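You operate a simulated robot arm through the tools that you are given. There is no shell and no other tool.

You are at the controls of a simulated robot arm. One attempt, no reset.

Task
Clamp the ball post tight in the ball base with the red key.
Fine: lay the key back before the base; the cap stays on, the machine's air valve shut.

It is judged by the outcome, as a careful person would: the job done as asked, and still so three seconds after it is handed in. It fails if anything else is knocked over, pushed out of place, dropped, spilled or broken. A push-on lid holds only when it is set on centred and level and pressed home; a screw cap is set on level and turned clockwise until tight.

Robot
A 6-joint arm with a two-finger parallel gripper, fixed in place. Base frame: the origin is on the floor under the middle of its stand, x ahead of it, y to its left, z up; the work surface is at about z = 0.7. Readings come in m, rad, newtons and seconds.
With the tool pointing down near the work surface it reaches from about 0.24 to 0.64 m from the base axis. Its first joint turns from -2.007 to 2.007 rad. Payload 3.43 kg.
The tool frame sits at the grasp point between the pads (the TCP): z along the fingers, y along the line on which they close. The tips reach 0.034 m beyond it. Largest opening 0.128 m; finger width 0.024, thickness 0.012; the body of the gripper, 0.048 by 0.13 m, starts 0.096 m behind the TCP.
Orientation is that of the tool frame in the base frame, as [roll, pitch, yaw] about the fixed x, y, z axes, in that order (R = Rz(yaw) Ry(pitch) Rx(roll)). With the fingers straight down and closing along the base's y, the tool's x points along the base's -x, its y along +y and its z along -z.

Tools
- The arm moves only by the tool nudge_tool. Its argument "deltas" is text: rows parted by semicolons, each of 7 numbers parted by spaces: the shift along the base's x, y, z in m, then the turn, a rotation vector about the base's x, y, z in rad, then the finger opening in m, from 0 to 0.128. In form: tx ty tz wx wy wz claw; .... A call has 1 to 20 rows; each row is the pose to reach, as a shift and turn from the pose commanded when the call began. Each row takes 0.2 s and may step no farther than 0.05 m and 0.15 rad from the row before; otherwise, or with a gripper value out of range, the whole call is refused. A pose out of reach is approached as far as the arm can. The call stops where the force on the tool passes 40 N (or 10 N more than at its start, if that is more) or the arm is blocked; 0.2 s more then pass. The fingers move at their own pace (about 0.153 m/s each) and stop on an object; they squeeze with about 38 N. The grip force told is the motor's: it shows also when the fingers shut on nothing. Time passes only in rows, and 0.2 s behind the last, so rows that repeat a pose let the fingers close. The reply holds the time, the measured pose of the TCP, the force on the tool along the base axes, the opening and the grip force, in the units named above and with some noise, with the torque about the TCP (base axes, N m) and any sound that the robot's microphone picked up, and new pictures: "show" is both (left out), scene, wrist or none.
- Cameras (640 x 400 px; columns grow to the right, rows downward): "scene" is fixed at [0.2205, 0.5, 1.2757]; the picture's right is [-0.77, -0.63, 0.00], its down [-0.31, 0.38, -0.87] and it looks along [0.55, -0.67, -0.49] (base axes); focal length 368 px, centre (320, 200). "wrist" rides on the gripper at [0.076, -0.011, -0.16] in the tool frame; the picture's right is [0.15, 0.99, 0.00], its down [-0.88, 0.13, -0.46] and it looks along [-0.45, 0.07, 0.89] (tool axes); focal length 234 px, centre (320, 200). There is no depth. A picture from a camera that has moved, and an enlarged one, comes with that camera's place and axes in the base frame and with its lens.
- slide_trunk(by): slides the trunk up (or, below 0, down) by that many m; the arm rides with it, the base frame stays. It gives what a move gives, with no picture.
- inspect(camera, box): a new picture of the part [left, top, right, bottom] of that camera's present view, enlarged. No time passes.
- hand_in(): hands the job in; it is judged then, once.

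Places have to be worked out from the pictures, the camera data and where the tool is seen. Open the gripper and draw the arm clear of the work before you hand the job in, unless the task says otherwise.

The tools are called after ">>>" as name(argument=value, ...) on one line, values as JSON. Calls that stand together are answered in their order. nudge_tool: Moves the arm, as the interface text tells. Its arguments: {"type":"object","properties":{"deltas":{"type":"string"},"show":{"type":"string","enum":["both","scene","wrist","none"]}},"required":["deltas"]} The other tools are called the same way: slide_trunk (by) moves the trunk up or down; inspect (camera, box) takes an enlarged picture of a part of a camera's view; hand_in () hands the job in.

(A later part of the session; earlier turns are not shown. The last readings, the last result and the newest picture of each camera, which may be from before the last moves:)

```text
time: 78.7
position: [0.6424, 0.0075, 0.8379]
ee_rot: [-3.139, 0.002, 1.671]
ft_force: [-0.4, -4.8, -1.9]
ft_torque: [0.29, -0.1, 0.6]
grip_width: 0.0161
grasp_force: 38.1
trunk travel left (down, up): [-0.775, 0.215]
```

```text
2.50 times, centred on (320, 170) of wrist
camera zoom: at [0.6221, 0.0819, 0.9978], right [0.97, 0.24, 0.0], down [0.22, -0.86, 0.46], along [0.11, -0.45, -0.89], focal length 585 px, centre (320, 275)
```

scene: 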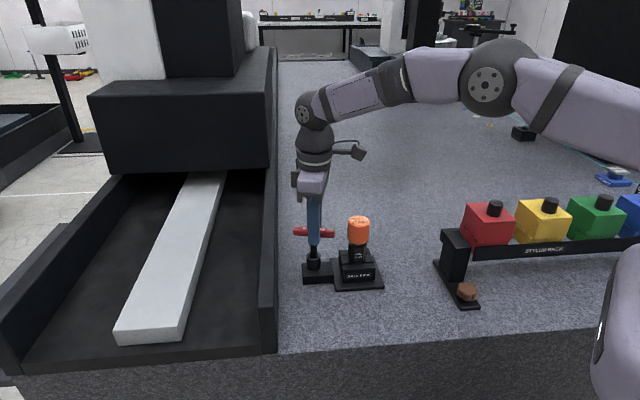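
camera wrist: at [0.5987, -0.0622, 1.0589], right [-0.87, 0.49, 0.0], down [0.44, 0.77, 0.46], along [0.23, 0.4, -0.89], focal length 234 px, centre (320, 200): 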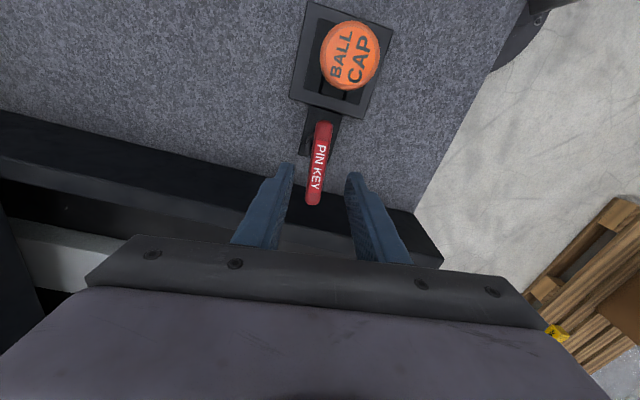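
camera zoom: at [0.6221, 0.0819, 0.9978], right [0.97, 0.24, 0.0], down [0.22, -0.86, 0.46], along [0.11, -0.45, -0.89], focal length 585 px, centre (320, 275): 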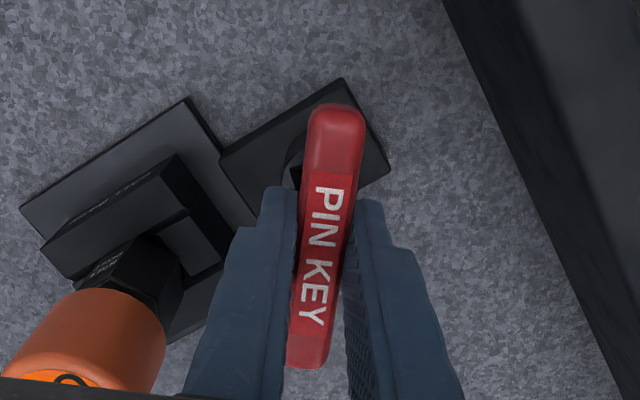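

The socket follows the key. I'll continue another 0.3 rad clockwise and compare the torque.

>>> nudge_tool(deltas="0 -0.0005 0 0 0 -0.06 0.004; 0 -0.001 0 0 0 -0.12 0.004; 0 -0.001 0 0 0 -0.18 0.004; 0 -0.001 0 0 0 -0.24 0.004; 0 -0.001 0 0 0 -0.3 0.004", show="none")

>>> inspect(camera="scene", box=[300, 235, 330, 285])

>>> inspect(camera="wrist", box=[240, 90, 400, 250])

```text
time: 79.9
position: [0.641, 0.0076, 0.8379]
ee_rot: [-3.139, 0.004, 1.372]
ft_force: [1.4, 0.0, -1.3]
ft_torque: [0.44, 0.28, 1.33]
grip_width: 0.0219
grasp_force: 37.7
trunk travel left (down, up): [-0.775, 0.215]
```

```text
8.00 times, centred on (315, 260) of scene
camera zoom: at [0.2205, 0.5, 1.2757], right [-0.77, -0.63, 0.0], down [-0.31, 0.38, -0.87], along [0.55, -0.67, -0.49], focal length 2940 px, centre (360, -280)
```

zoom: 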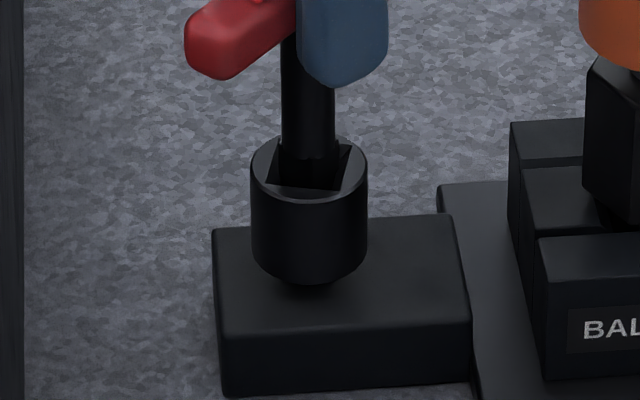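

```text
2.50 times, centred on (320, 170) of wrist
camera zoom: at [0.6452, 0.084, 0.9978], right [1.0, -0.05, 0.0], down [-0.05, -0.89, 0.46], along [-0.03, -0.46, -0.89], focal length 585 px, centre (320, 275)
```

zoom: 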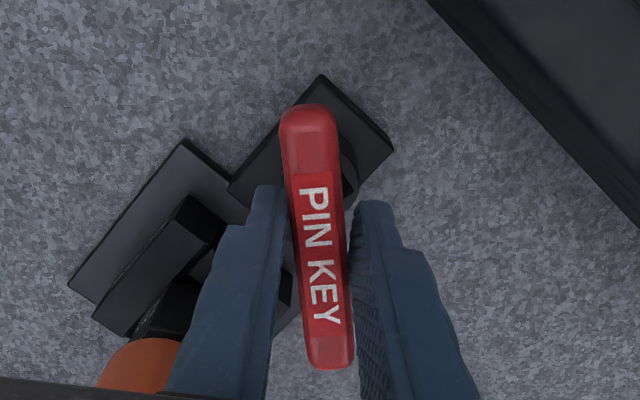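

Torque climbed to 1.33 N·m while the socket stayed put (the bar only twisted in the pads), so the screw has come up tight. I'll open to release the wind-up without turning back, then regrip square and give one more confirming pull.

>>> nudge_tool(deltas="0 0 0 0 0 0 0.03; 0 0 0 0 0 0 0.036; 0 0 0 0 0 0 0.036; 0 0 0 0 0 0 0.036", show="none")

>>> inspect(camera="wrist", box=[240, 90, 400, 250])

>>> inspect(camera="scene", box=[295, 215, 345, 285])

```text
time: 80.9
position: [0.6405, 0.0062, 0.8371]
ee_rot: [-3.139, 0.003, 1.373]
ft_force: [1.3, 0.2, 0.7]
ft_torque: [-0.01, 0.02, -0.02]
grip_width: 0.0358
grasp_force: 0.0
trunk travel left (down, up): [-0.775, 0.215]
```

```text
2.50 times, centred on (320, 170) of wrist
camera zoom: at [0.6452, 0.0837, 0.9979], right [1.0, -0.05, 0.0], down [-0.05, -0.89, 0.46], along [-0.03, -0.46, -0.89], focal length 585 px, centre (320, 275)
```

zoom: 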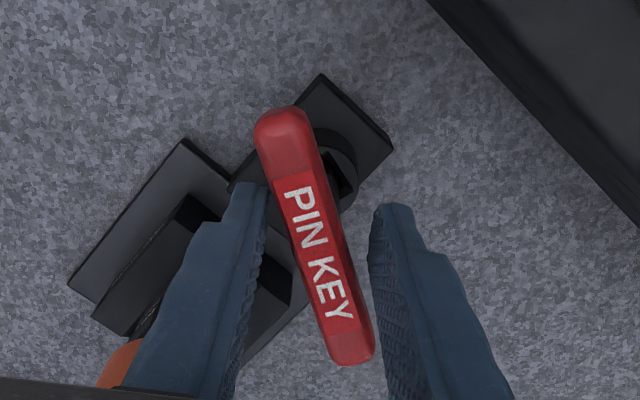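

```text
5.71 times, centred on (320, 250) of scene
camera zoom: at [0.2205, 0.5, 1.2757], right [-0.77, -0.63, 0.0], down [-0.31, 0.38, -0.87], along [0.55, -0.67, -0.49], focal length 2100 px, centre (320, -86)
```

zoom: 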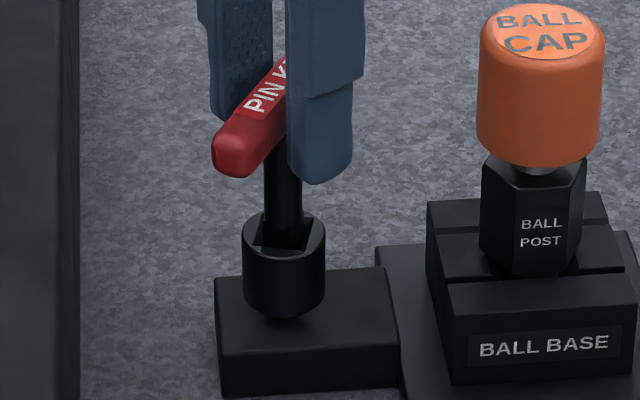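

The handle rests at about 99° now. I'll align with it again (+0.35 rad), regrip, and give a second confirming pull.

>>> nudge_tool(deltas="0 0.0004 0 0 0 0.12 0.036; 0.0003 0.0007 0 0 0 0.24 0.036; 0.0005 0.001 0 0 0 0.35 0.036; 0.0005 0.001 0 0 0 0.35 0.025; 0.0005 0.001 0 0 0 0.35 0.018; 0.0005 0.001 0 0 0 0.35 0.008; 0.0005 0.001 0 0 0 0.35 0.003; 0.0005 0.001 0 0 0 0.35 0.003", show="none")

>>> inspect(camera="wrist", box=[240, 90, 400, 250])

```text
time: 82.7
position: [0.6409, 0.0078, 0.8384]
ee_rot: [-3.14, 0.003, 1.72]
ft_force: [-4.0, -0.4, -0.4]
ft_torque: [-0.03, 0.0, 0.34]
grip_width: 0.016
grasp_force: 38.2
trunk travel left (down, up): [-0.775, 0.215]
```

```text
2.50 times, centred on (320, 170) of wrist
camera zoom: at [0.6183, 0.0818, 0.9978], right [0.96, 0.29, 0.0], down [0.26, -0.85, 0.46], along [0.13, -0.44, -0.89], focal length 585 px, centre (320, 275)
```

zoom: 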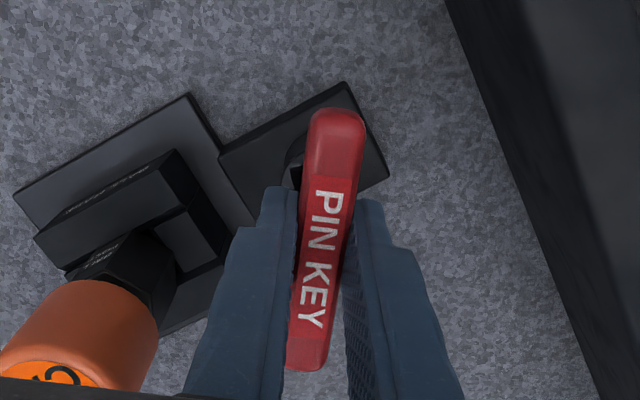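

Gripped squarely, and the alignment alone gave 0.34 N·m. Now the confirming pull: -0.15 rad, then read.

>>> nudge_tool(deltas="0 0 0 0 0 -0.05 0.003; 0 0 0 0 0 -0.1 0.003; 0 0 0 0 0 -0.15 0.003; 0 0 0 0 0 -0.15 0.003", show="none")

>>> nudge_tool(deltas="0 0 0 0 0 -0.05 0.003; 0 0 0 0 0 -0.1 0.003; 0 0 0 0 0 -0.15 0.003; 0 0 0 0 0 -0.15 0.003", show="none")

>>> inspect(camera="wrist", box=[240, 90, 400, 250])

>>> inspect(camera="scene", box=[295, 215, 345, 285])

```text
time: 83.7
position: [0.6425, 0.0087, 0.8383]
ee_rot: [-3.139, 0.003, 1.572]
ft_force: [-4.9, 1.1, -1.7]
ft_torque: [-0.23, -0.32, 0.97]
grip_width: 0.0174
grasp_force: 37.9
trunk travel left (down, up): [-0.775, 0.215]
```

```text
time: 84.7
position: [0.6431, 0.0071, 0.8387]
ee_rot: [-3.14, 0.004, 1.42]
ft_force: [-6.9, -2.1, -0.1]
ft_torque: [-0.45, -0.36, 1.14]
grip_width: 0.0213
grasp_force: 37.6
trunk travel left (down, up): [-0.775, 0.215]
```

```text
2.50 times, centred on (320, 170) of wrist
camera zoom: at [0.6414, 0.0842, 0.9979], right [1.0, 0.0, 0.0], down [0.0, -0.89, 0.46], along [0.0, -0.46, -0.89], focal length 585 px, centre (320, 275)
```

zoom: 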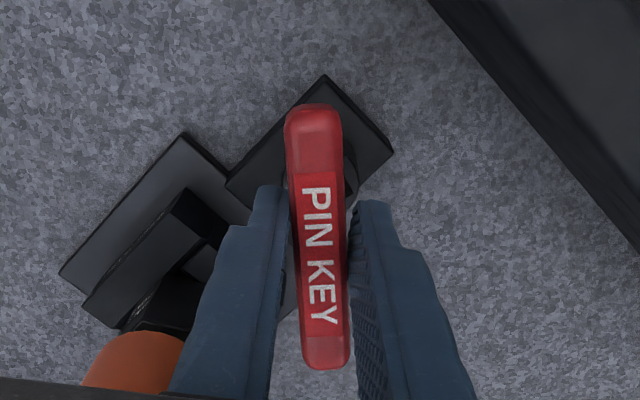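

```text
5.71 times, centred on (320, 250) of scene
camera zoom: at [0.2205, 0.5, 1.2757], right [-0.77, -0.63, 0.0], down [-0.31, 0.38, -0.87], along [0.55, -0.67, -0.49], focal length 2100 px, centre (320, -86)
```

zoom: 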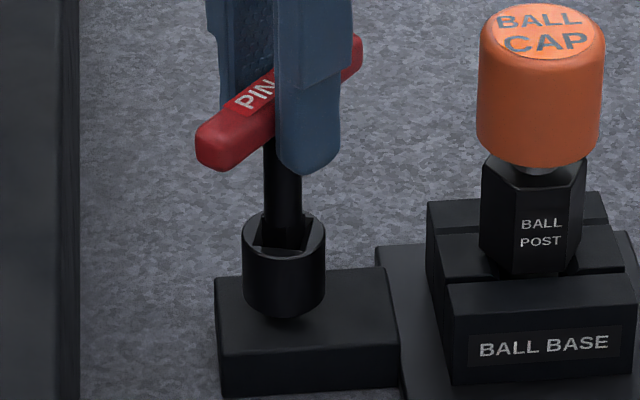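

Torque holds at about 1.1 N·m. I'll zoom on the socket's hole now for reference, then release and compare its angle.

>>> inspect(camera="scene", box=[305, 246, 330, 276])

>>> nudge_tool(deltas="0 0 0 0 0 0 0.03; 0 0 0 0 0 0 0.04; 0 0 0 0 0 0 0.04; 0 0 0 0 0 0 0.04", show="none")

>>> inspect(camera="scene", box=[305, 246, 330, 276])

>>> inspect(camera="wrist", box=[240, 90, 400, 250])

```text
13.33 times, centred on (318, 261) of scene
camera zoom: at [0.2205, 0.5, 1.2757], right [-0.77, -0.63, 0.0], down [-0.31, 0.38, -0.87], along [0.55, -0.67, -0.49], focal length 4900 px, centre (353, -613)
```

zoom: 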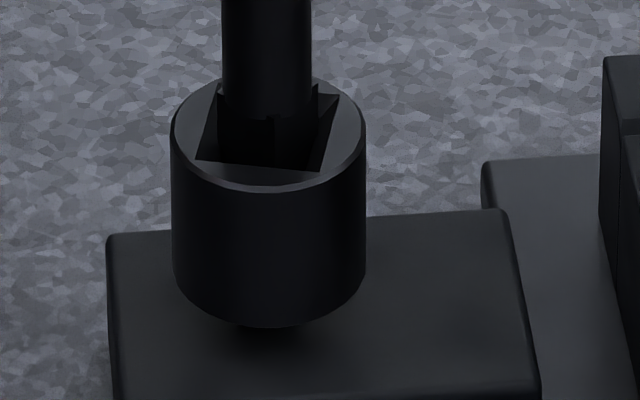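

```text
time: 85.7
position: [0.6429, 0.0079, 0.8373]
ee_rot: [-3.14, 0.003, 1.422]
ft_force: [0.7, -1.0, 0.7]
ft_torque: [0.0, 0.02, 0.01]
grip_width: 0.0399
grasp_force: 0.1
trunk travel left (down, up): [-0.775, 0.215]
```

```text
13.33 times, centred on (318, 261) of scene
camera zoom: at [0.2205, 0.5, 1.2757], right [-0.77, -0.63, 0.0], down [-0.31, 0.38, -0.87], along [0.55, -0.67, -0.49], focal length 4900 px, centre (353, -613)
```

zoom: 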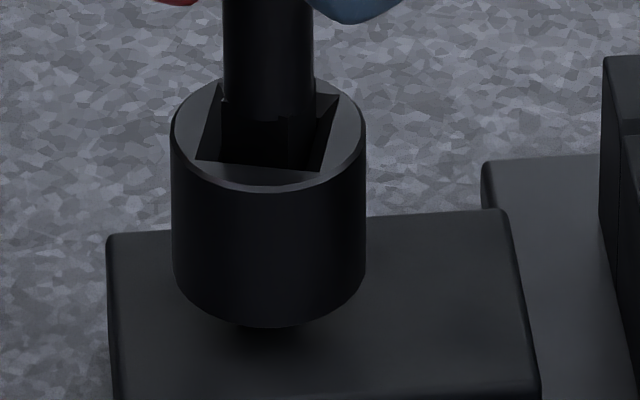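

```text
2.50 times, centred on (320, 170) of wrist
camera zoom: at [0.6418, 0.0848, 0.9977], right [1.0, 0.0, 0.0], down [0.0, -0.89, 0.46], along [0.0, -0.46, -0.89], focal length 585 px, centre (320, 275)
```

zoom: 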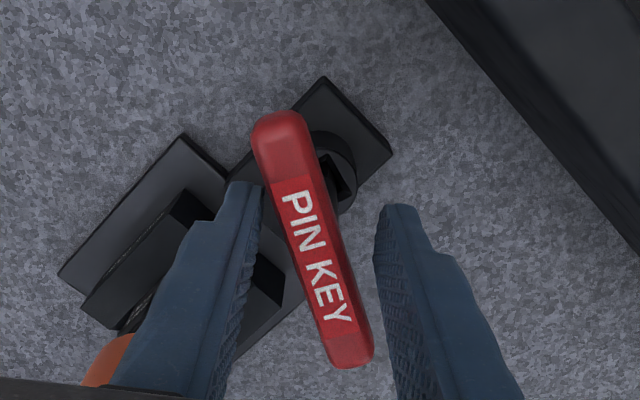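

The socket angle is unchanged before and after the pull, so the screw is at its stop: it turned about 110° clockwise and held 1.1–1.3 N·m. The clamp is tight. Next I take the key out and lay it back, starting by lifting the open fingers straight up off the handle.

>>> nudge_tool(deltas="0 0 0.03 0 0 0 0.045; 0 0 0.07 0 0 0 0.045; 0 0 0.11 0 0 0 0.045; 0 0 0.15 0 0 0 0.045; 0 0 0.19 0 0 0 0.045; 0 0 0.19 0 0 0 0.045", show="scene")

>>> inspect(camera="scene", box=[285, 205, 385, 295])

>>> inspect(camera="wrist", box=[260, 80, 380, 200])

```text
time: 87.1
position: [0.6341, 0.0073, 1.0253]
ee_rot: [-3.139, 0.005, 1.42]
ft_force: [0.7, -0.3, 0.7]
ft_torque: [0.01, 0.0, 0.02]
grip_width: 0.0453
grasp_force: 0.1
out of reach, approached as far as the arm can: row 5, 6
trunk travel left (down, up): [-0.775, 0.215]
```

scene: 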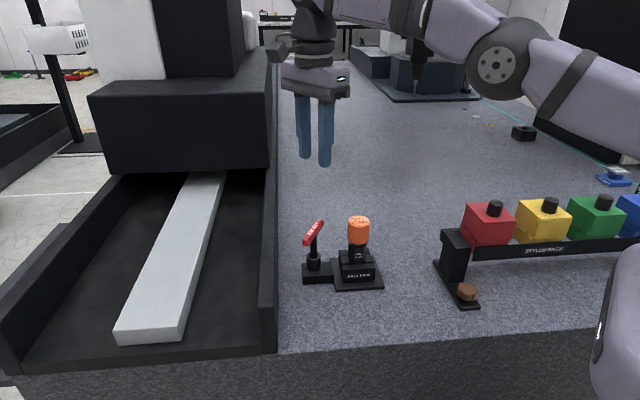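

```text
4.44 times, centred on (335, 250) of scene
camera zoom: at [0.2205, 0.5, 1.2757], right [-0.77, -0.63, 0.0], down [-0.31, 0.38, -0.87], along [0.55, -0.67, -0.49], focal length 1633 px, centre (253, -22)
```

zoom: 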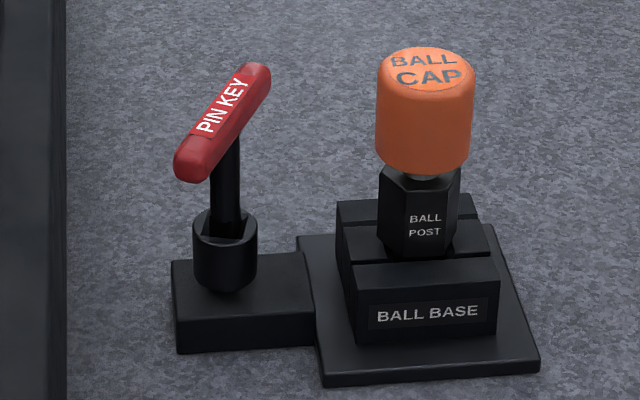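

```text
3.33 times, centred on (320, 140) of wrist
camera zoom: at [0.6345, 0.0844, 1.1843], right [1.0, 0.0, 0.0], down [0.0, -0.89, 0.46], along [0.0, -0.46, -0.89], focal length 781 px, centre (320, 400)
```

zoom: 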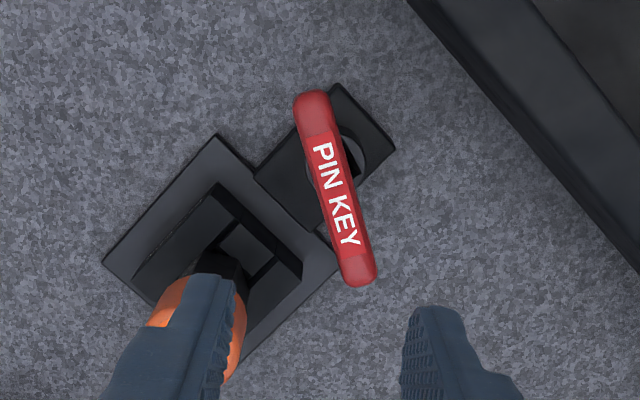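

The key stands free with its handle at about 105°. That calls for a tool heading near -15° to take the shaft on its flats again. I'll retrace the re-orientation: first yaw to 0.65 and move to the clear spot.

>>> nudge_tool(deltas="-0.016 0.012 0.005 0 0 -0.128 0.045; -0.031 0.024 0.009 0 0 -0.257 0.045; -0.047 0.036 0.014 0 0 -0.385 0.045; -0.063 0.049 0.019 0 0 -0.513 0.045; -0.078 0.061 0.023 0 0 -0.642 0.045; -0.094 0.073 0.028 0 0 -0.77 0.045; -0.094 0.073 0.028 0 0 -0.77 0.045", show="none")

>>> nudge_tool(deltas="0.006 0.001 0 0.0213 -0.1412 0 0.045; 0.012 0.002 0 0.0426 -0.2825 0 0.045; 0.018 0.003 0 0.0638 -0.4237 0 0.045; 0.024 0.004 0 0.0851 -0.5649 0 0.045; 0.03 0.005 0 0.1064 -0.7062 0 0.045; 0.036 0.006 0 0.1277 -0.8474 0 0.045; 0.042 0.007 0 0.149 -0.9887 0 0.045; 0.048 0.008 0 0.1702 -1.1299 0 0.045; 0.054 0.009 0 0.1915 -1.2711 0 0.045; 0.06 0.01 0 0.2128 -1.4124 0 0.045; 0.06 0.01 0 0.2341 -1.5536 0 0.045; 0.06 0.01 0 0.2341 -1.5536 0 0.045", show="scene")

```text
time: 88.7
position: [0.5406, 0.082, 1.0545]
ee_rot: [-3.14, 0.004, 0.65]
ft_force: [0.6, 0.3, 0.4]
ft_torque: [0.0, -0.01, -0.01]
grip_width: 0.0451
grasp_force: 0.1
trunk travel left (down, up): [-0.775, 0.215]
```

```text
time: 91.3
position: [0.6006, 0.0916, 1.0551]
ee_rot: [1.576, -1.067, 1.715]
ft_force: [-0.1, 1.5, 0.3]
ft_torque: [-0.01, 0.0, 0.01]
grip_width: 0.0454
grasp_force: 0.2
trunk travel left (down, up): [-0.775, 0.215]
```

scene: 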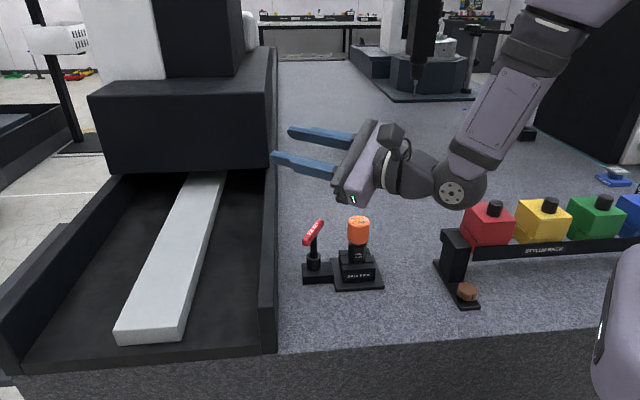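

Same intermediate pose as before. Now I turn to heading -15° with the camera up, behind the key's line, at z ≈ 1.10.

>>> nudge_tool(deltas="-0.0114 -0.0118 0.0096 0.1014 -0.0062 -0.0805 0.045; -0.0229 -0.0237 0.0192 0.2029 -0.0124 -0.161 0.045; -0.0343 -0.0355 0.0288 0.3043 -0.0187 -0.2415 0.045; -0.0458 -0.0474 0.0384 0.4058 -0.0249 -0.322 0.045; -0.0572 -0.0592 0.048 0.5072 -0.0311 -0.4025 0.045; -0.0572 -0.0592 0.048 0.5072 -0.0311 -0.4025 0.045", show="none")

```text
time: 92.7
position: [0.5448, 0.0312, 1.104]
ee_rot: [-1.934, -1.565, -1.47]
ft_force: [-0.3, 0.3, -0.2]
ft_torque: [0.02, -0.03, -0.03]
grip_width: 0.0449
grasp_force: 0.1
trunk travel left (down, up): [-0.775, 0.215]
```

Reached: heading -15°. I'll slide the trunk down 0.25 m and check the alignment with the key.

>>> slide_trunk(by=-0.25)

>>> inspect(camera="wrist", box=[200, 90, 440, 260])

>>> inspect(camera="scene", box=[270, 170, 430, 310])

```text
time: 95.3
position: [0.5438, 0.0307, 0.8527]
ee_rot: [-1.954, -1.567, -1.451]
ft_force: [-0.1, 0.2, -0.1]
ft_torque: [0.03, 0.02, -0.03]
grip_width: 0.0452
grasp_force: 0.1
trunk travel left (down, up): [-0.525, 0.465]
```

```text
2.35 times, centred on (320, 175) of wrist
camera zoom: at [0.3918, 0.0824, 0.9294], right [-0.26, -0.96, 0.14], down [-0.47, -0.01, -0.88], along [0.84, -0.29, -0.45], focal length 551 px, centre (320, 259)
```

zoom: 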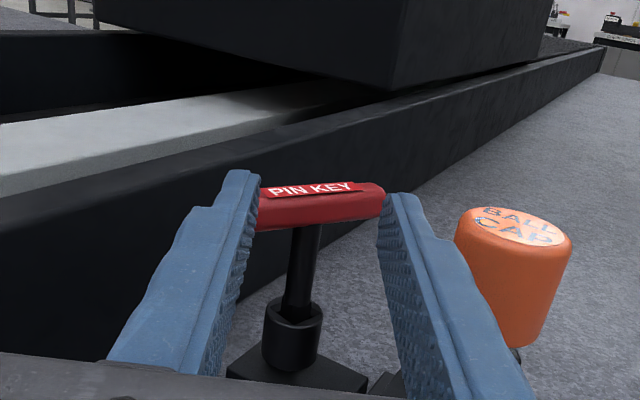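

```text
2.86 times, centred on (350, 240) of scene
camera zoom: at [0.2205, 0.5, 1.2757], right [-0.77, -0.63, 0.0], down [-0.31, 0.38, -0.87], along [0.55, -0.67, -0.49], focal length 1050 px, centre (234, 86)
```

zoom: 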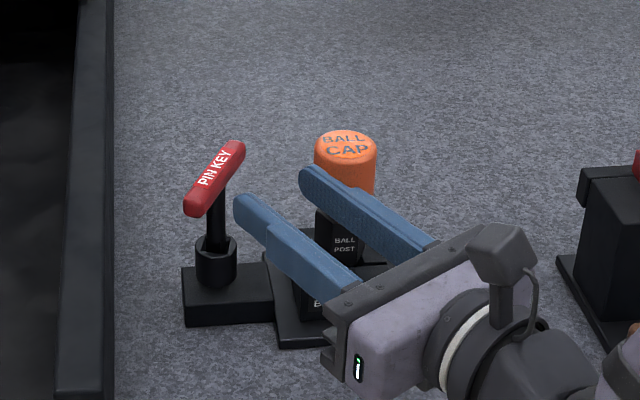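

Everything lines up: the shaft is centred between the open fingers and the cap is clear by about 3 cm. I'll lower the last 50 mm.

>>> slide_trunk(by=-0.05)

>>> nudge_tool(deltas="0.0193 -0.0052 0 0 0 0 0.045; 0.0386 -0.0104 0 0 0 0 0.045; 0.0386 -0.0104 0 0 0 0 0.045", show="none")

>>> inspect(camera="wrist", box=[220, 90, 440, 260])

>>> inspect(camera="scene", box=[280, 190, 400, 300])

```text
time: 96.2
position: [0.5439, 0.0306, 0.8041]
ee_rot: [-1.908, -1.567, -1.495]
ft_force: [0.0, 0.4, 0.1]
ft_torque: [0.03, 0.02, 0.01]
grip_width: 0.0449
grasp_force: 0.1
trunk travel left (down, up): [-0.475, 0.515]
```

```text
time: 97.0
position: [0.5838, 0.0214, 0.8031]
ee_rot: [-2.042, -1.568, -1.36]
ft_force: [-0.2, 0.1, -0.2]
ft_torque: [0.01, -0.02, -0.01]
grip_width: 0.045
grasp_force: 0.0
trunk travel left (down, up): [-0.475, 0.515]
```

```text
2.35 times, centred on (330, 175) of wrist
camera zoom: at [0.4313, 0.0727, 0.8791], right [-0.26, -0.96, 0.14], down [-0.47, -0.01, -0.88], along [0.84, -0.29, -0.45], focal length 551 px, centre (296, 259)
```

zoom: 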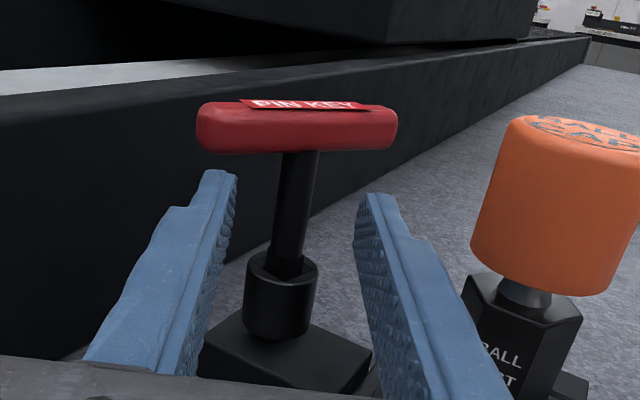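

```text
3.64 times, centred on (340, 245) of scene
camera zoom: at [0.2205, 0.5, 1.2757], right [-0.77, -0.63, 0.0], down [-0.31, 0.38, -0.87], along [0.55, -0.67, -0.49], focal length 1336 px, centre (247, 36)
```

zoom: 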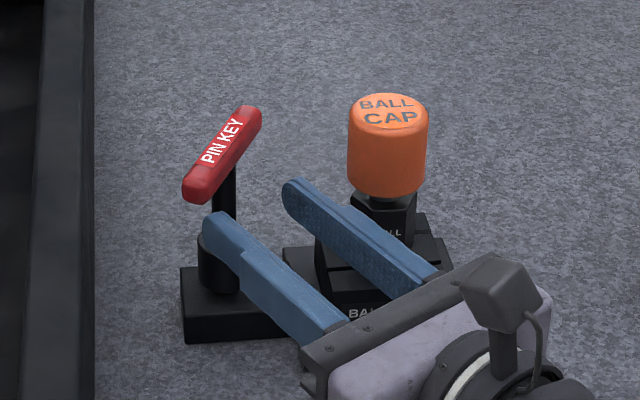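

Clear on both sides, with the fingers passing just below the handle. I'll advance the last 28 mm so the pads straddle the shaft.

>>> nudge_tool(deltas="0.0138 -0.0037 0 0 0 0 0.045; 0.0275 -0.0074 0 0 0 0 0.045; 0.0275 -0.0074 0 0 0 0 0.045", show="none")

>>> inspect(camera="wrist", box=[240, 110, 400, 260])

>>> inspect(camera="scene", box=[285, 205, 365, 285])

```text
time: 97.8
position: [0.6113, 0.0129, 0.8047]
ee_rot: [-2.046, -1.568, -1.359]
ft_force: [-0.5, 0.0, -0.5]
ft_torque: [0.01, -0.01, 0.01]
grip_width: 0.0451
grasp_force: 0.1
trunk travel left (down, up): [-0.475, 0.515]
```

```text
2.67 times, centred on (320, 185) of wrist
camera zoom: at [0.4591, 0.0649, 0.8796], right [-0.26, -0.96, 0.14], down [-0.47, -0.01, -0.88], along [0.84, -0.29, -0.45], focal length 624 px, centre (320, 240)
```

zoom: 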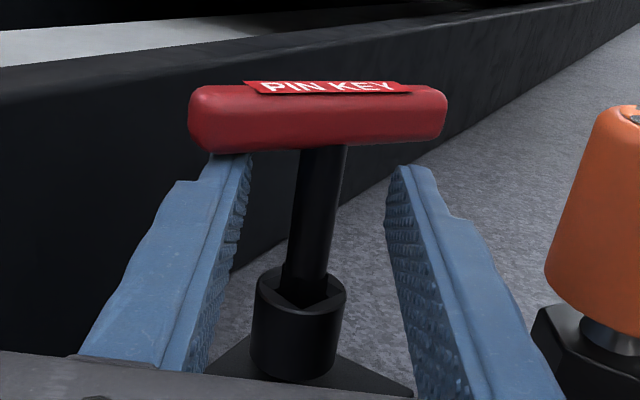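

```text
5.00 times, centred on (325, 245) of scene
camera zoom: at [0.2205, 0.5, 1.2757], right [-0.77, -0.63, 0.0], down [-0.31, 0.38, -0.87], along [0.55, -0.67, -0.49], focal length 1838 px, centre (295, -25)
```

zoom: 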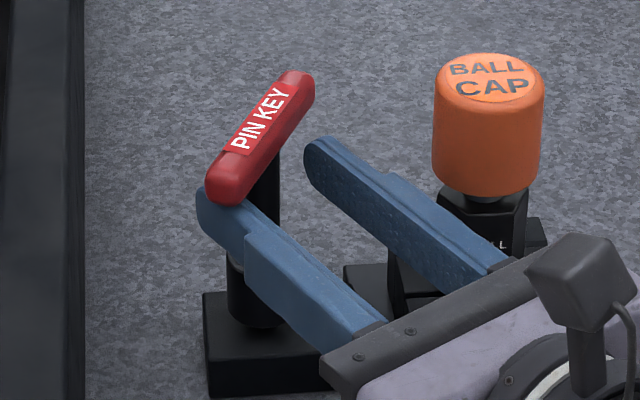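

The shaft is between the pads with the handle's right end turned away, as wanted. I'll close gradually on it.

>>> nudge_tool(deltas="0 0 0 0 0 0 0.03; 0 0 0 0 0 0 0.02; 0 0 0 0 0 0 0.014; 0 0 0 0 0 0 0.009; 0 0 0 0 0 0 0.004; 0 0 0 0 0 0 0.004", show="none")

>>> inspect(camera="wrist", box=[240, 110, 400, 260])

>>> inspect(camera="scene", box=[285, 205, 365, 285])

```text
time: 99.2
position: [0.611, 0.0135, 0.804]
ee_rot: [-1.965, -1.566, -1.438]
ft_force: [1.1, -0.1, 0.3]
ft_torque: [-0.03, -0.02, 0.0]
grip_width: 0.0143
grasp_force: 38.2
trunk travel left (down, up): [-0.475, 0.515]
```

```text
2.67 times, centred on (320, 185) of wrist
camera zoom: at [0.4589, 0.065, 0.8796], right [-0.26, -0.96, 0.14], down [-0.47, -0.01, -0.88], along [0.84, -0.29, -0.45], focal length 624 px, centre (320, 240)
```

zoom: 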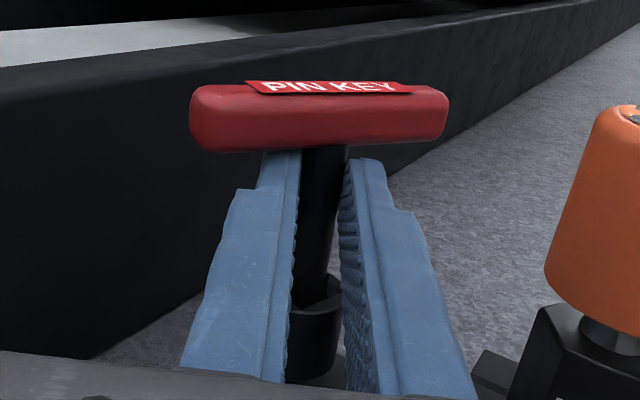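

```text
5.00 times, centred on (325, 245) of scene
camera zoom: at [0.2205, 0.5, 1.2757], right [-0.77, -0.63, 0.0], down [-0.31, 0.38, -0.87], along [0.55, -0.67, -0.49], focal length 1838 px, centre (295, -25)
```

zoom: 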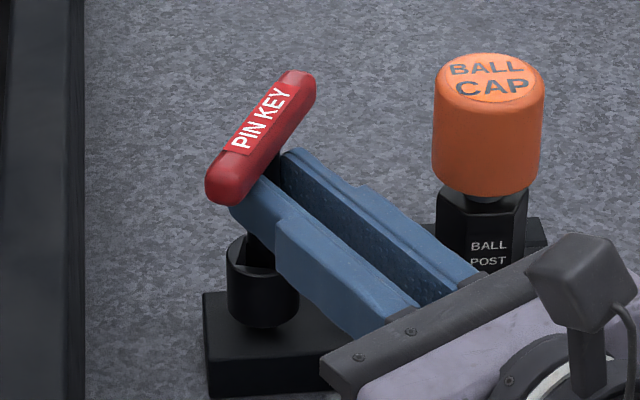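

Seated perfectly at 14.3 mm with no side load. I'll lift straight up with the trunk, 15 mm first, checking that it draws freely.

>>> slide_trunk(by=0.015)

>>> slide_trunk(by=0.045)

>>> inspect(camera="scene", box=[285, 180, 385, 290])

>>> inspect(camera="wrist", box=[240, 110, 400, 260])

```text
time: 99.8
position: [0.611, 0.0133, 0.8178]
ee_rot: [-2.078, -1.567, -1.324]
ft_force: [0.9, 0.2, -0.9]
ft_torque: [0.03, -0.02, -0.03]
grip_width: 0.0142
grasp_force: 38.1
trunk travel left (down, up): [-0.49, 0.5]
```

```text
time: 100.7
position: [0.612, 0.0135, 0.8627]
ee_rot: [-2.073, -1.567, -1.33]
ft_force: [-0.4, -0.3, -1.2]
ft_torque: [0.03, 0.04, 0.03]
grip_width: 0.014
grasp_force: 38.2
trunk travel left (down, up): [-0.535, 0.455]
```

```text
3.64 times, centred on (335, 235) of scene
camera zoom: at [0.2205, 0.5, 1.2757], right [-0.77, -0.63, 0.0], down [-0.31, 0.38, -0.87], along [0.55, -0.67, -0.49], focal length 1336 px, centre (266, 73)
```

zoom: 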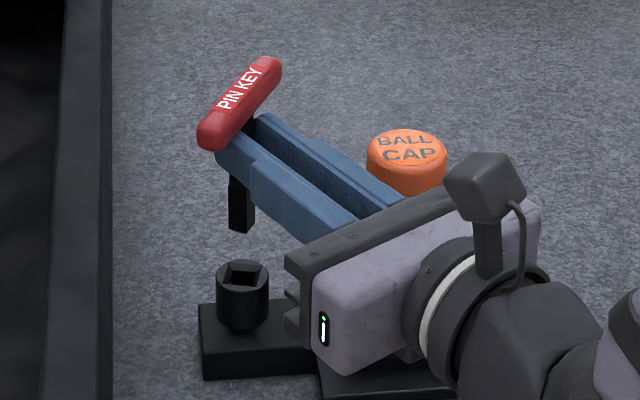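

```text
2.67 times, centred on (320, 185) of wrist
camera zoom: at [0.459, 0.0651, 0.9395], right [-0.26, -0.96, 0.14], down [-0.47, -0.01, -0.88], along [0.84, -0.29, -0.45], focal length 624 px, centre (320, 240)
```

zoom: 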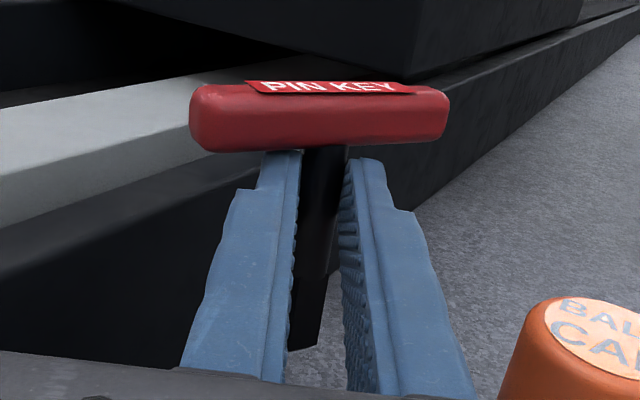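

The key came out cleanly and the socket stayed put. I'll raise it well clear, to z ≈ 1.10.

>>> slide_trunk(by=0.24)

>>> inspect(camera="scene", box=[298, 200, 388, 300])

```text
time: 103.2
position: [0.6123, 0.0134, 1.1045]
ee_rot: [-2.051, -1.568, -1.354]
ft_force: [0.6, 0.7, -1.0]
ft_torque: [0.0, 0.03, 0.0]
grip_width: 0.0143
grasp_force: 37.9
trunk travel left (down, up): [-0.775, 0.215]
```

```text
4.00 times, centred on (343, 250) of scene
camera zoom: at [0.2205, 0.5, 1.2757], right [-0.77, -0.63, 0.0], down [-0.31, 0.38, -0.87], along [0.55, -0.67, -0.49], focal length 1470 px, centre (228, 0)
```

zoom: 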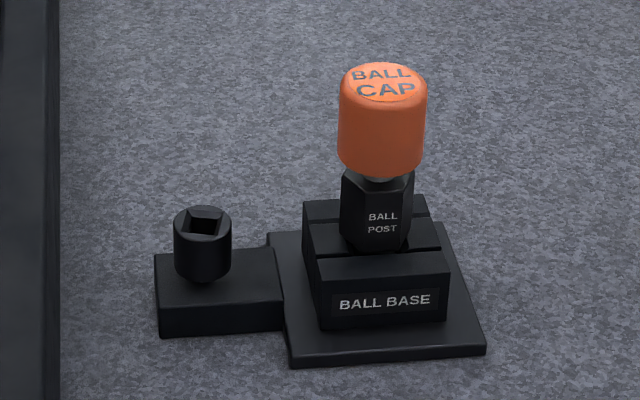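

The socket sits at its new angle with the orange neck hidden, and the cap and base are undisturbed. Now I re-orient for laying the key down: roll and turn back into the arm plane first.

>>> nudge_tool(deltas="-0.002 0.0128 -0.0083 -0.1089 0.0061 0.0662 0.004; -0.0041 0.0255 -0.0165 -0.2178 0.0122 0.1323 0.004; -0.0062 0.0383 -0.0248 -0.3268 0.0183 0.1985 0.004; -0.0082 0.0511 -0.033 -0.4357 0.0244 0.2647 0.004; -0.0103 0.0638 -0.0413 -0.5446 0.0305 0.3308 0.004; -0.0123 0.0766 -0.0495 -0.6535 0.0366 0.397 0.004; -0.0123 0.0766 -0.0495 -0.6535 0.0366 0.397 0.004", show="none")

>>> nudge_tool(deltas="-0.006 -0.001 0 -0.0213 0.1412 0 0.004; -0.012 -0.002 0 -0.0426 0.2825 0 0.004; -0.018 -0.003 0 -0.0638 0.4237 0 0.004; -0.024 -0.004 0 -0.0851 0.5649 0 0.004; -0.03 -0.005 0 -0.1064 0.7062 0 0.004; -0.036 -0.006 0 -0.1277 0.8474 0 0.004; -0.042 -0.007 0 -0.149 0.9887 0 0.004; -0.048 -0.008 0 -0.1702 1.1299 0 0.004; -0.054 -0.009 0 -0.1915 1.2711 0 0.004; -0.06 -0.01 0 -0.2128 1.4124 0 0.004; -0.062 -0.012 0 -0.2341 1.5536 0 0.004; -0.062 -0.012 0 -0.2341 1.5536 0 0.004", show="both")

```text
time: 104.8
position: [0.598, 0.0899, 1.0531]
ee_rot: [1.573, -0.922, 1.721]
ft_force: [-0.2, 0.1, -1.5]
ft_torque: [0.02, 0.05, 0.02]
grip_width: 0.014
grasp_force: 37.9
trunk travel left (down, up): [-0.775, 0.215]
```

```text
time: 107.4
position: [0.5366, 0.0775, 1.055]
ee_rot: [-3.14, 0.002, 0.798]
ft_force: [0.3, 0.5, -1.1]
ft_torque: [-0.01, 0.0, 0.0]
grip_width: 0.014
grasp_force: 38.3
out of reach, approached as far as the arm can: row 5
trunk travel left (down, up): [-0.775, 0.215]
camera wrist: at [0.5809, 0.1402, 1.2138], right [0.81, -0.59, 0.0], down [-0.52, -0.72, 0.46], along [-0.27, -0.37, -0.89], focal length 234 px, centre (320, 200)
```

scene: 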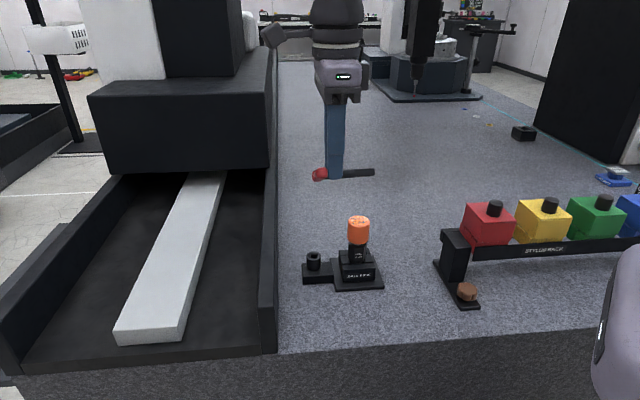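
wrist: 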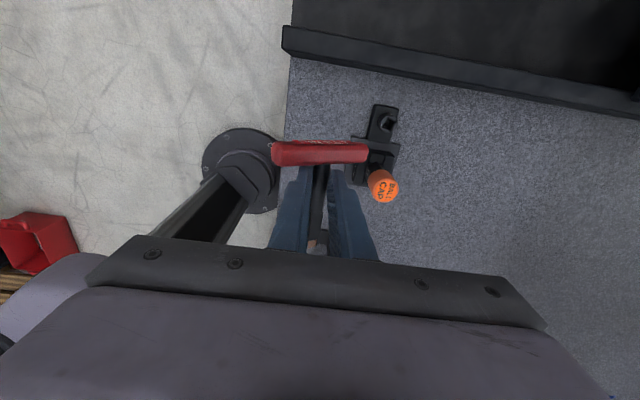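

The tool is down and the key is level, with the right handle end about 30° low, as expected. I'll tilt the tool 0.3 rad the opposite way to reduce that, move over the original spot, and descend to z ≈ 0.80.

>>> nudge_tool(deltas="-0.002 -0.003 -0.03 -0.07 -0.072 0 0.004; -0.004 -0.005 -0.07 -0.14 -0.143 0 0.004; -0.006 -0.008 -0.11 -0.209 -0.215 0 0.004; -0.0064 -0.0082 -0.15 -0.209 -0.215 0 0.004; -0.0064 -0.0082 -0.19 -0.209 -0.215 0 0.004; -0.0064 -0.0082 -0.23 -0.209 -0.215 0 0.004; -0.0064 -0.0082 -0.255 -0.209 -0.215 0 0.004; -0.0064 -0.0082 -0.255 -0.209 -0.215 0 0.004", show="both")

>>> inspect(camera="scene", box=[290, 220, 400, 340])

```text
time: 109.2
position: [0.5426, 0.0637, 0.8071]
ee_rot: [2.858, 0.002, 0.802]
ft_force: [0.1, 0.6, -1.0]
ft_torque: [0.0, 0.03, -0.03]
grip_width: 0.0139
grasp_force: 37.8
out of reach, approached as far as the arm can: row 6, 7, 8
trunk travel left (down, up): [-0.775, 0.215]
camera wrist: at [0.5538, 0.1561, 0.9566], right [0.79, -0.55, 0.28], down [-0.61, -0.63, 0.48], along [-0.09, -0.54, -0.84], focal length 234 px, centre (320, 200)
```

scene: 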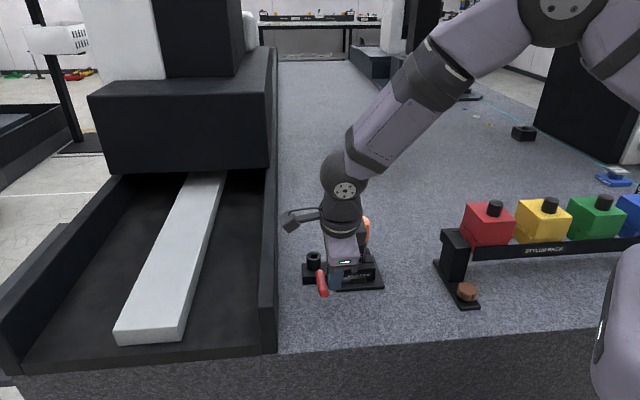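
wrist: 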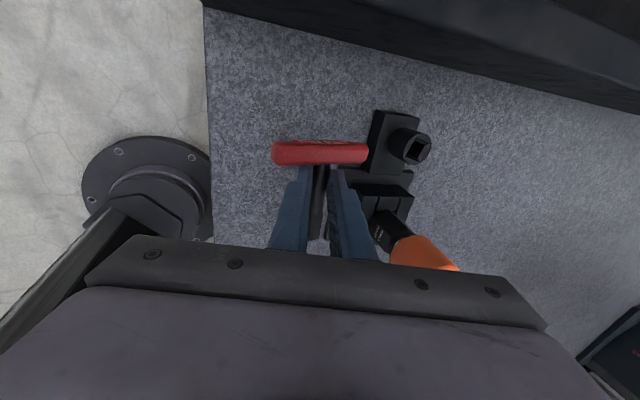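

```text
3.33 times, centred on (345, 280) of scene
camera zoom: at [0.2205, 0.5, 1.2757], right [-0.77, -0.63, 0.0], down [-0.31, 0.38, -0.87], along [0.55, -0.67, -0.49], focal length 1225 px, centre (237, -67)
```

zoom: 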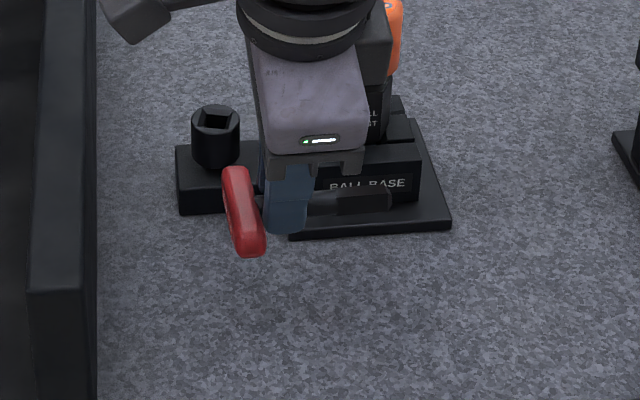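

That tilt runs the wrist close to its limit, so the arm stopped short; nothing was touched. Pressing the handle flat with a vertical tool worked fine earlier, so I'll take the tilt back out and use that.

>>> nudge_tool(deltas="0 0 0.02 0 0 0 0.004; -0.002 0 0.03 0.066 0.068 0 0.004; -0.004 0 0.03 0.132 0.136 0 0.004; -0.006 -0.0006 0.02 0.198 0.2036 0 0.004; -0.006 -0.0006 0 0.198 0.2036 0 0.004; -0.006 -0.0006 -0.02 0.198 0.2036 0 0.004; -0.006 -0.0006 -0.02 0.198 0.2036 0 0.004", show="both")

>>> inspect(camera="scene", box=[290, 220, 400, 340])

```text
time: 110.8
position: [0.5363, 0.0625, 0.7862]
ee_rot: [3.126, 0.001, 0.796]
ft_force: [0.7, 0.7, -0.4]
ft_torque: [-0.01, 0.01, 0.01]
grip_width: 0.0141
grasp_force: 37.9
trunk travel left (down, up): [-0.775, 0.215]
camera wrist: at [0.5785, 0.1256, 0.946], right [0.81, -0.59, 0.01], down [-0.53, -0.72, 0.46], along [-0.26, -0.38, -0.89], focal length 234 px, centre (320, 200)
```

scene: 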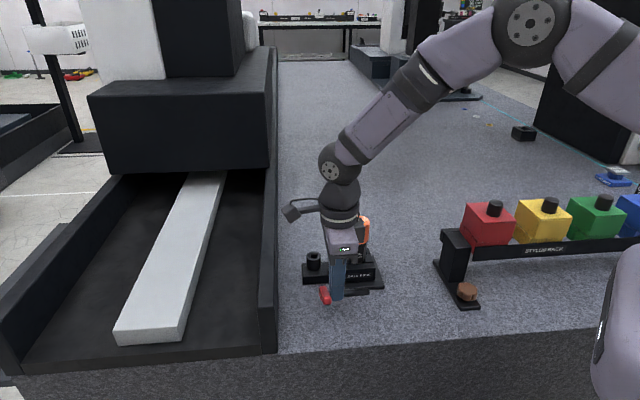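
wrist: 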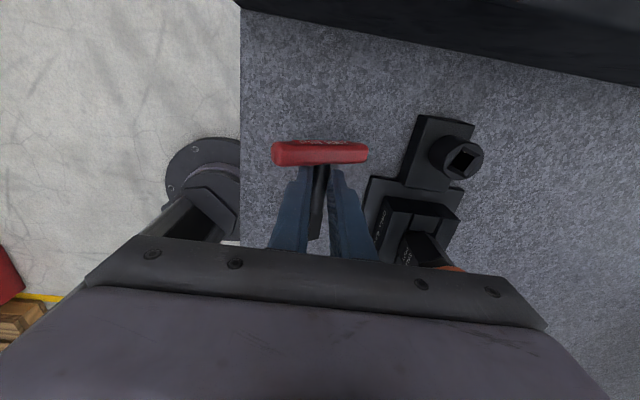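

```text
3.33 times, centred on (345, 280) of scene
camera zoom: at [0.2205, 0.5, 1.2757], right [-0.77, -0.63, 0.0], down [-0.31, 0.38, -0.87], along [0.55, -0.67, -0.49], focal length 1225 px, centre (237, -67)
```

zoom: 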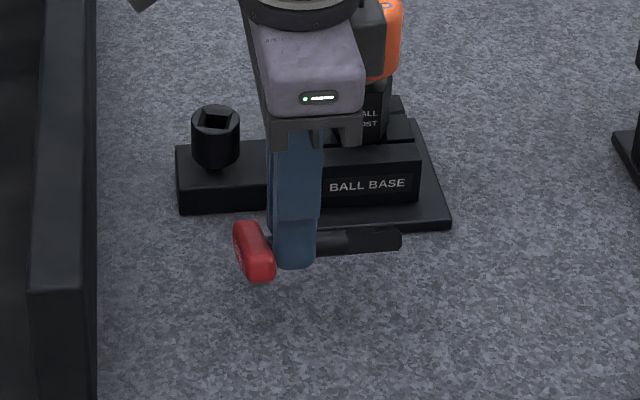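

Vertical now at z = 0.786 above the original spot. I'll descend until the low handle end is about to touch, easing the grip slightly.

>>> nudge_tool(deltas="0 0 -0.01 0 0 0 0.004; 0 0 -0.02 0 0 0 0.008; 0 0 -0.022 0 0 0 0.0125; 0 0 -0.022 0 0 0 0.0125; 0 0 -0.022 0 0 0 0.0125", show="none")

>>> inspect(camera="scene", box=[290, 240, 400, 340])

```text
time: 112.0
position: [0.5365, 0.0624, 0.7654]
ee_rot: [3.126, 0.003, 0.796]
ft_force: [0.4, 0.0, -0.2]
ft_torque: [0.01, 0.02, -0.03]
grip_width: 0.0139
grasp_force: 37.9
trunk travel left (down, up): [-0.775, 0.215]
```

```text
4.00 times, centred on (345, 290) of scene
camera zoom: at [0.2205, 0.5, 1.2757], right [-0.77, -0.63, 0.0], down [-0.31, 0.38, -0.87], along [0.55, -0.67, -0.49], focal length 1470 px, centre (220, -160)
```

zoom: 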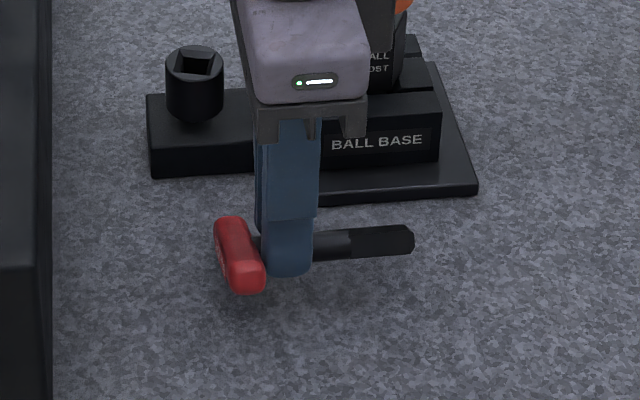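

Next I lower gently onto the surface so the handle rolls flat, with the grip eased.

>>> nudge_tool(deltas="0 0 -0.005 0 0 0 0.0135; 0 0 -0.01 0 0 0 0.0135; 0 0 -0.015 0 0 0 0.0135; 0 0 -0.02 0 0 0 0.0135; 0 0 -0.024 0 0 0 0.0135; 0 0 -0.026 0 0 0 0.0135; 0 0 -0.026 0 0 0 0.0135", show="none")

>>> inspect(camera="scene", box=[290, 240, 400, 340])

>>> inspect(camera="wrist", box=[250, 125, 390, 265])

```text
time: 113.6
position: [0.5361, 0.0628, 0.7363]
ee_rot: [3.128, 0.002, 0.795]
ft_force: [-0.4, 0.7, -0.3]
ft_torque: [0.0, 0.03, 0.01]
grip_width: 0.0146
grasp_force: 1.9
trunk travel left (down, up): [-0.775, 0.215]
```

```text
4.00 times, centred on (345, 290) of scene
camera zoom: at [0.2205, 0.5, 1.2757], right [-0.77, -0.63, 0.0], down [-0.31, 0.38, -0.87], along [0.55, -0.67, -0.49], focal length 1470 px, centre (220, -160)
```

zoom: 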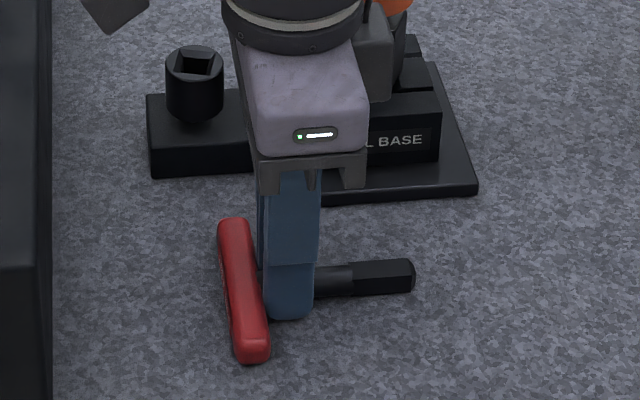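

```text
2.86 times, centred on (320, 195) of wrist
camera zoom: at [0.5778, 0.1261, 0.8957], right [0.81, -0.59, 0.01], down [-0.53, -0.72, 0.46], along [-0.26, -0.38, -0.89], focal length 669 px, centre (320, 214)
```

zoom: 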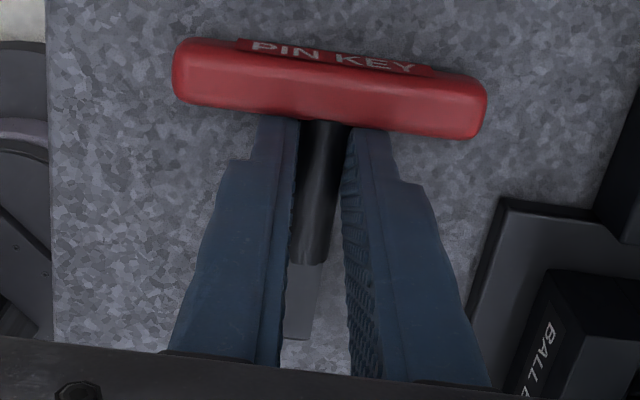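

The key lies flat on the surface in front of the base. I'll open the fingers and lift straight up.

>>> nudge_tool(deltas="0 0 0 0 0 0 0.025; 0 0 0 0 0 0 0.04; 0 0 0 0 0 0 0.045; 0 0 0.02 0 0 0 0.045; 0 0 0.06 0 0 0 0.045; 0 0 0.1 0 0 0 0.045; 0 0 0.14 0 0 0 0.045; 0 0 0.18 0 0 0 0.045; 0 0 0.2 0 0 0 0.045", show="both")

>>> inspect(camera="scene", box=[280, 200, 400, 340])

>>> inspect(camera="wrist", box=[270, 80, 450, 240])

```text
time: 115.6
position: [0.5353, 0.0644, 0.9395]
ee_rot: [3.127, 0.002, 0.795]
ft_force: [-0.3, -0.2, 0.2]
ft_torque: [-0.01, 0.01, 0.01]
grip_width: 0.0453
grasp_force: 0.0
trunk travel left (down, up): [-0.775, 0.215]
camera wrist: at [0.5776, 0.1267, 1.0984], right [0.81, -0.59, 0.01], down [-0.53, -0.72, 0.46], along [-0.26, -0.38, -0.89], focal length 234 px, centre (320, 200)
```

scene: 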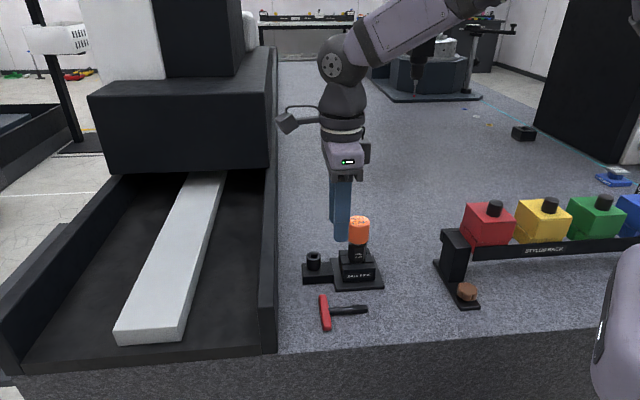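
wrist: 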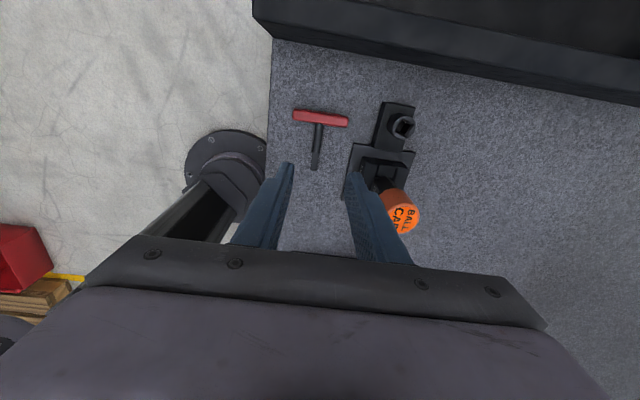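

```text
2.86 times, centred on (340, 270) of scene
camera zoom: at [0.2205, 0.5, 1.2757], right [-0.77, -0.63, 0.0], down [-0.31, 0.38, -0.87], along [0.55, -0.67, -0.49], focal length 1050 px, centre (263, 0)
```

zoom: 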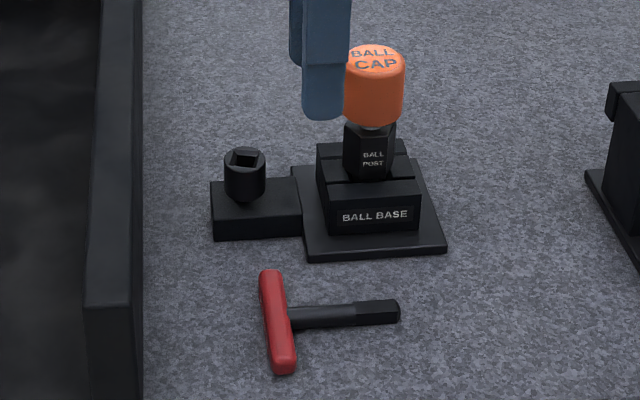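

```text
2.50 times, centred on (360, 160) of wrist
camera zoom: at [0.5776, 0.1267, 1.0984], right [0.81, -0.59, 0.01], down [-0.53, -0.72, 0.46], along [-0.26, -0.38, -0.89], focal length 585 px, centre (220, 300)
```

zoom: 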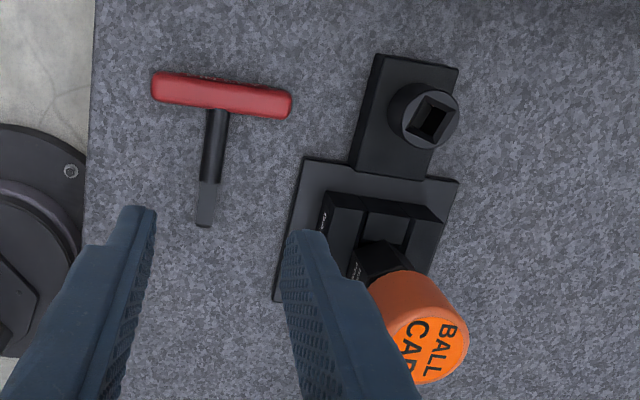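

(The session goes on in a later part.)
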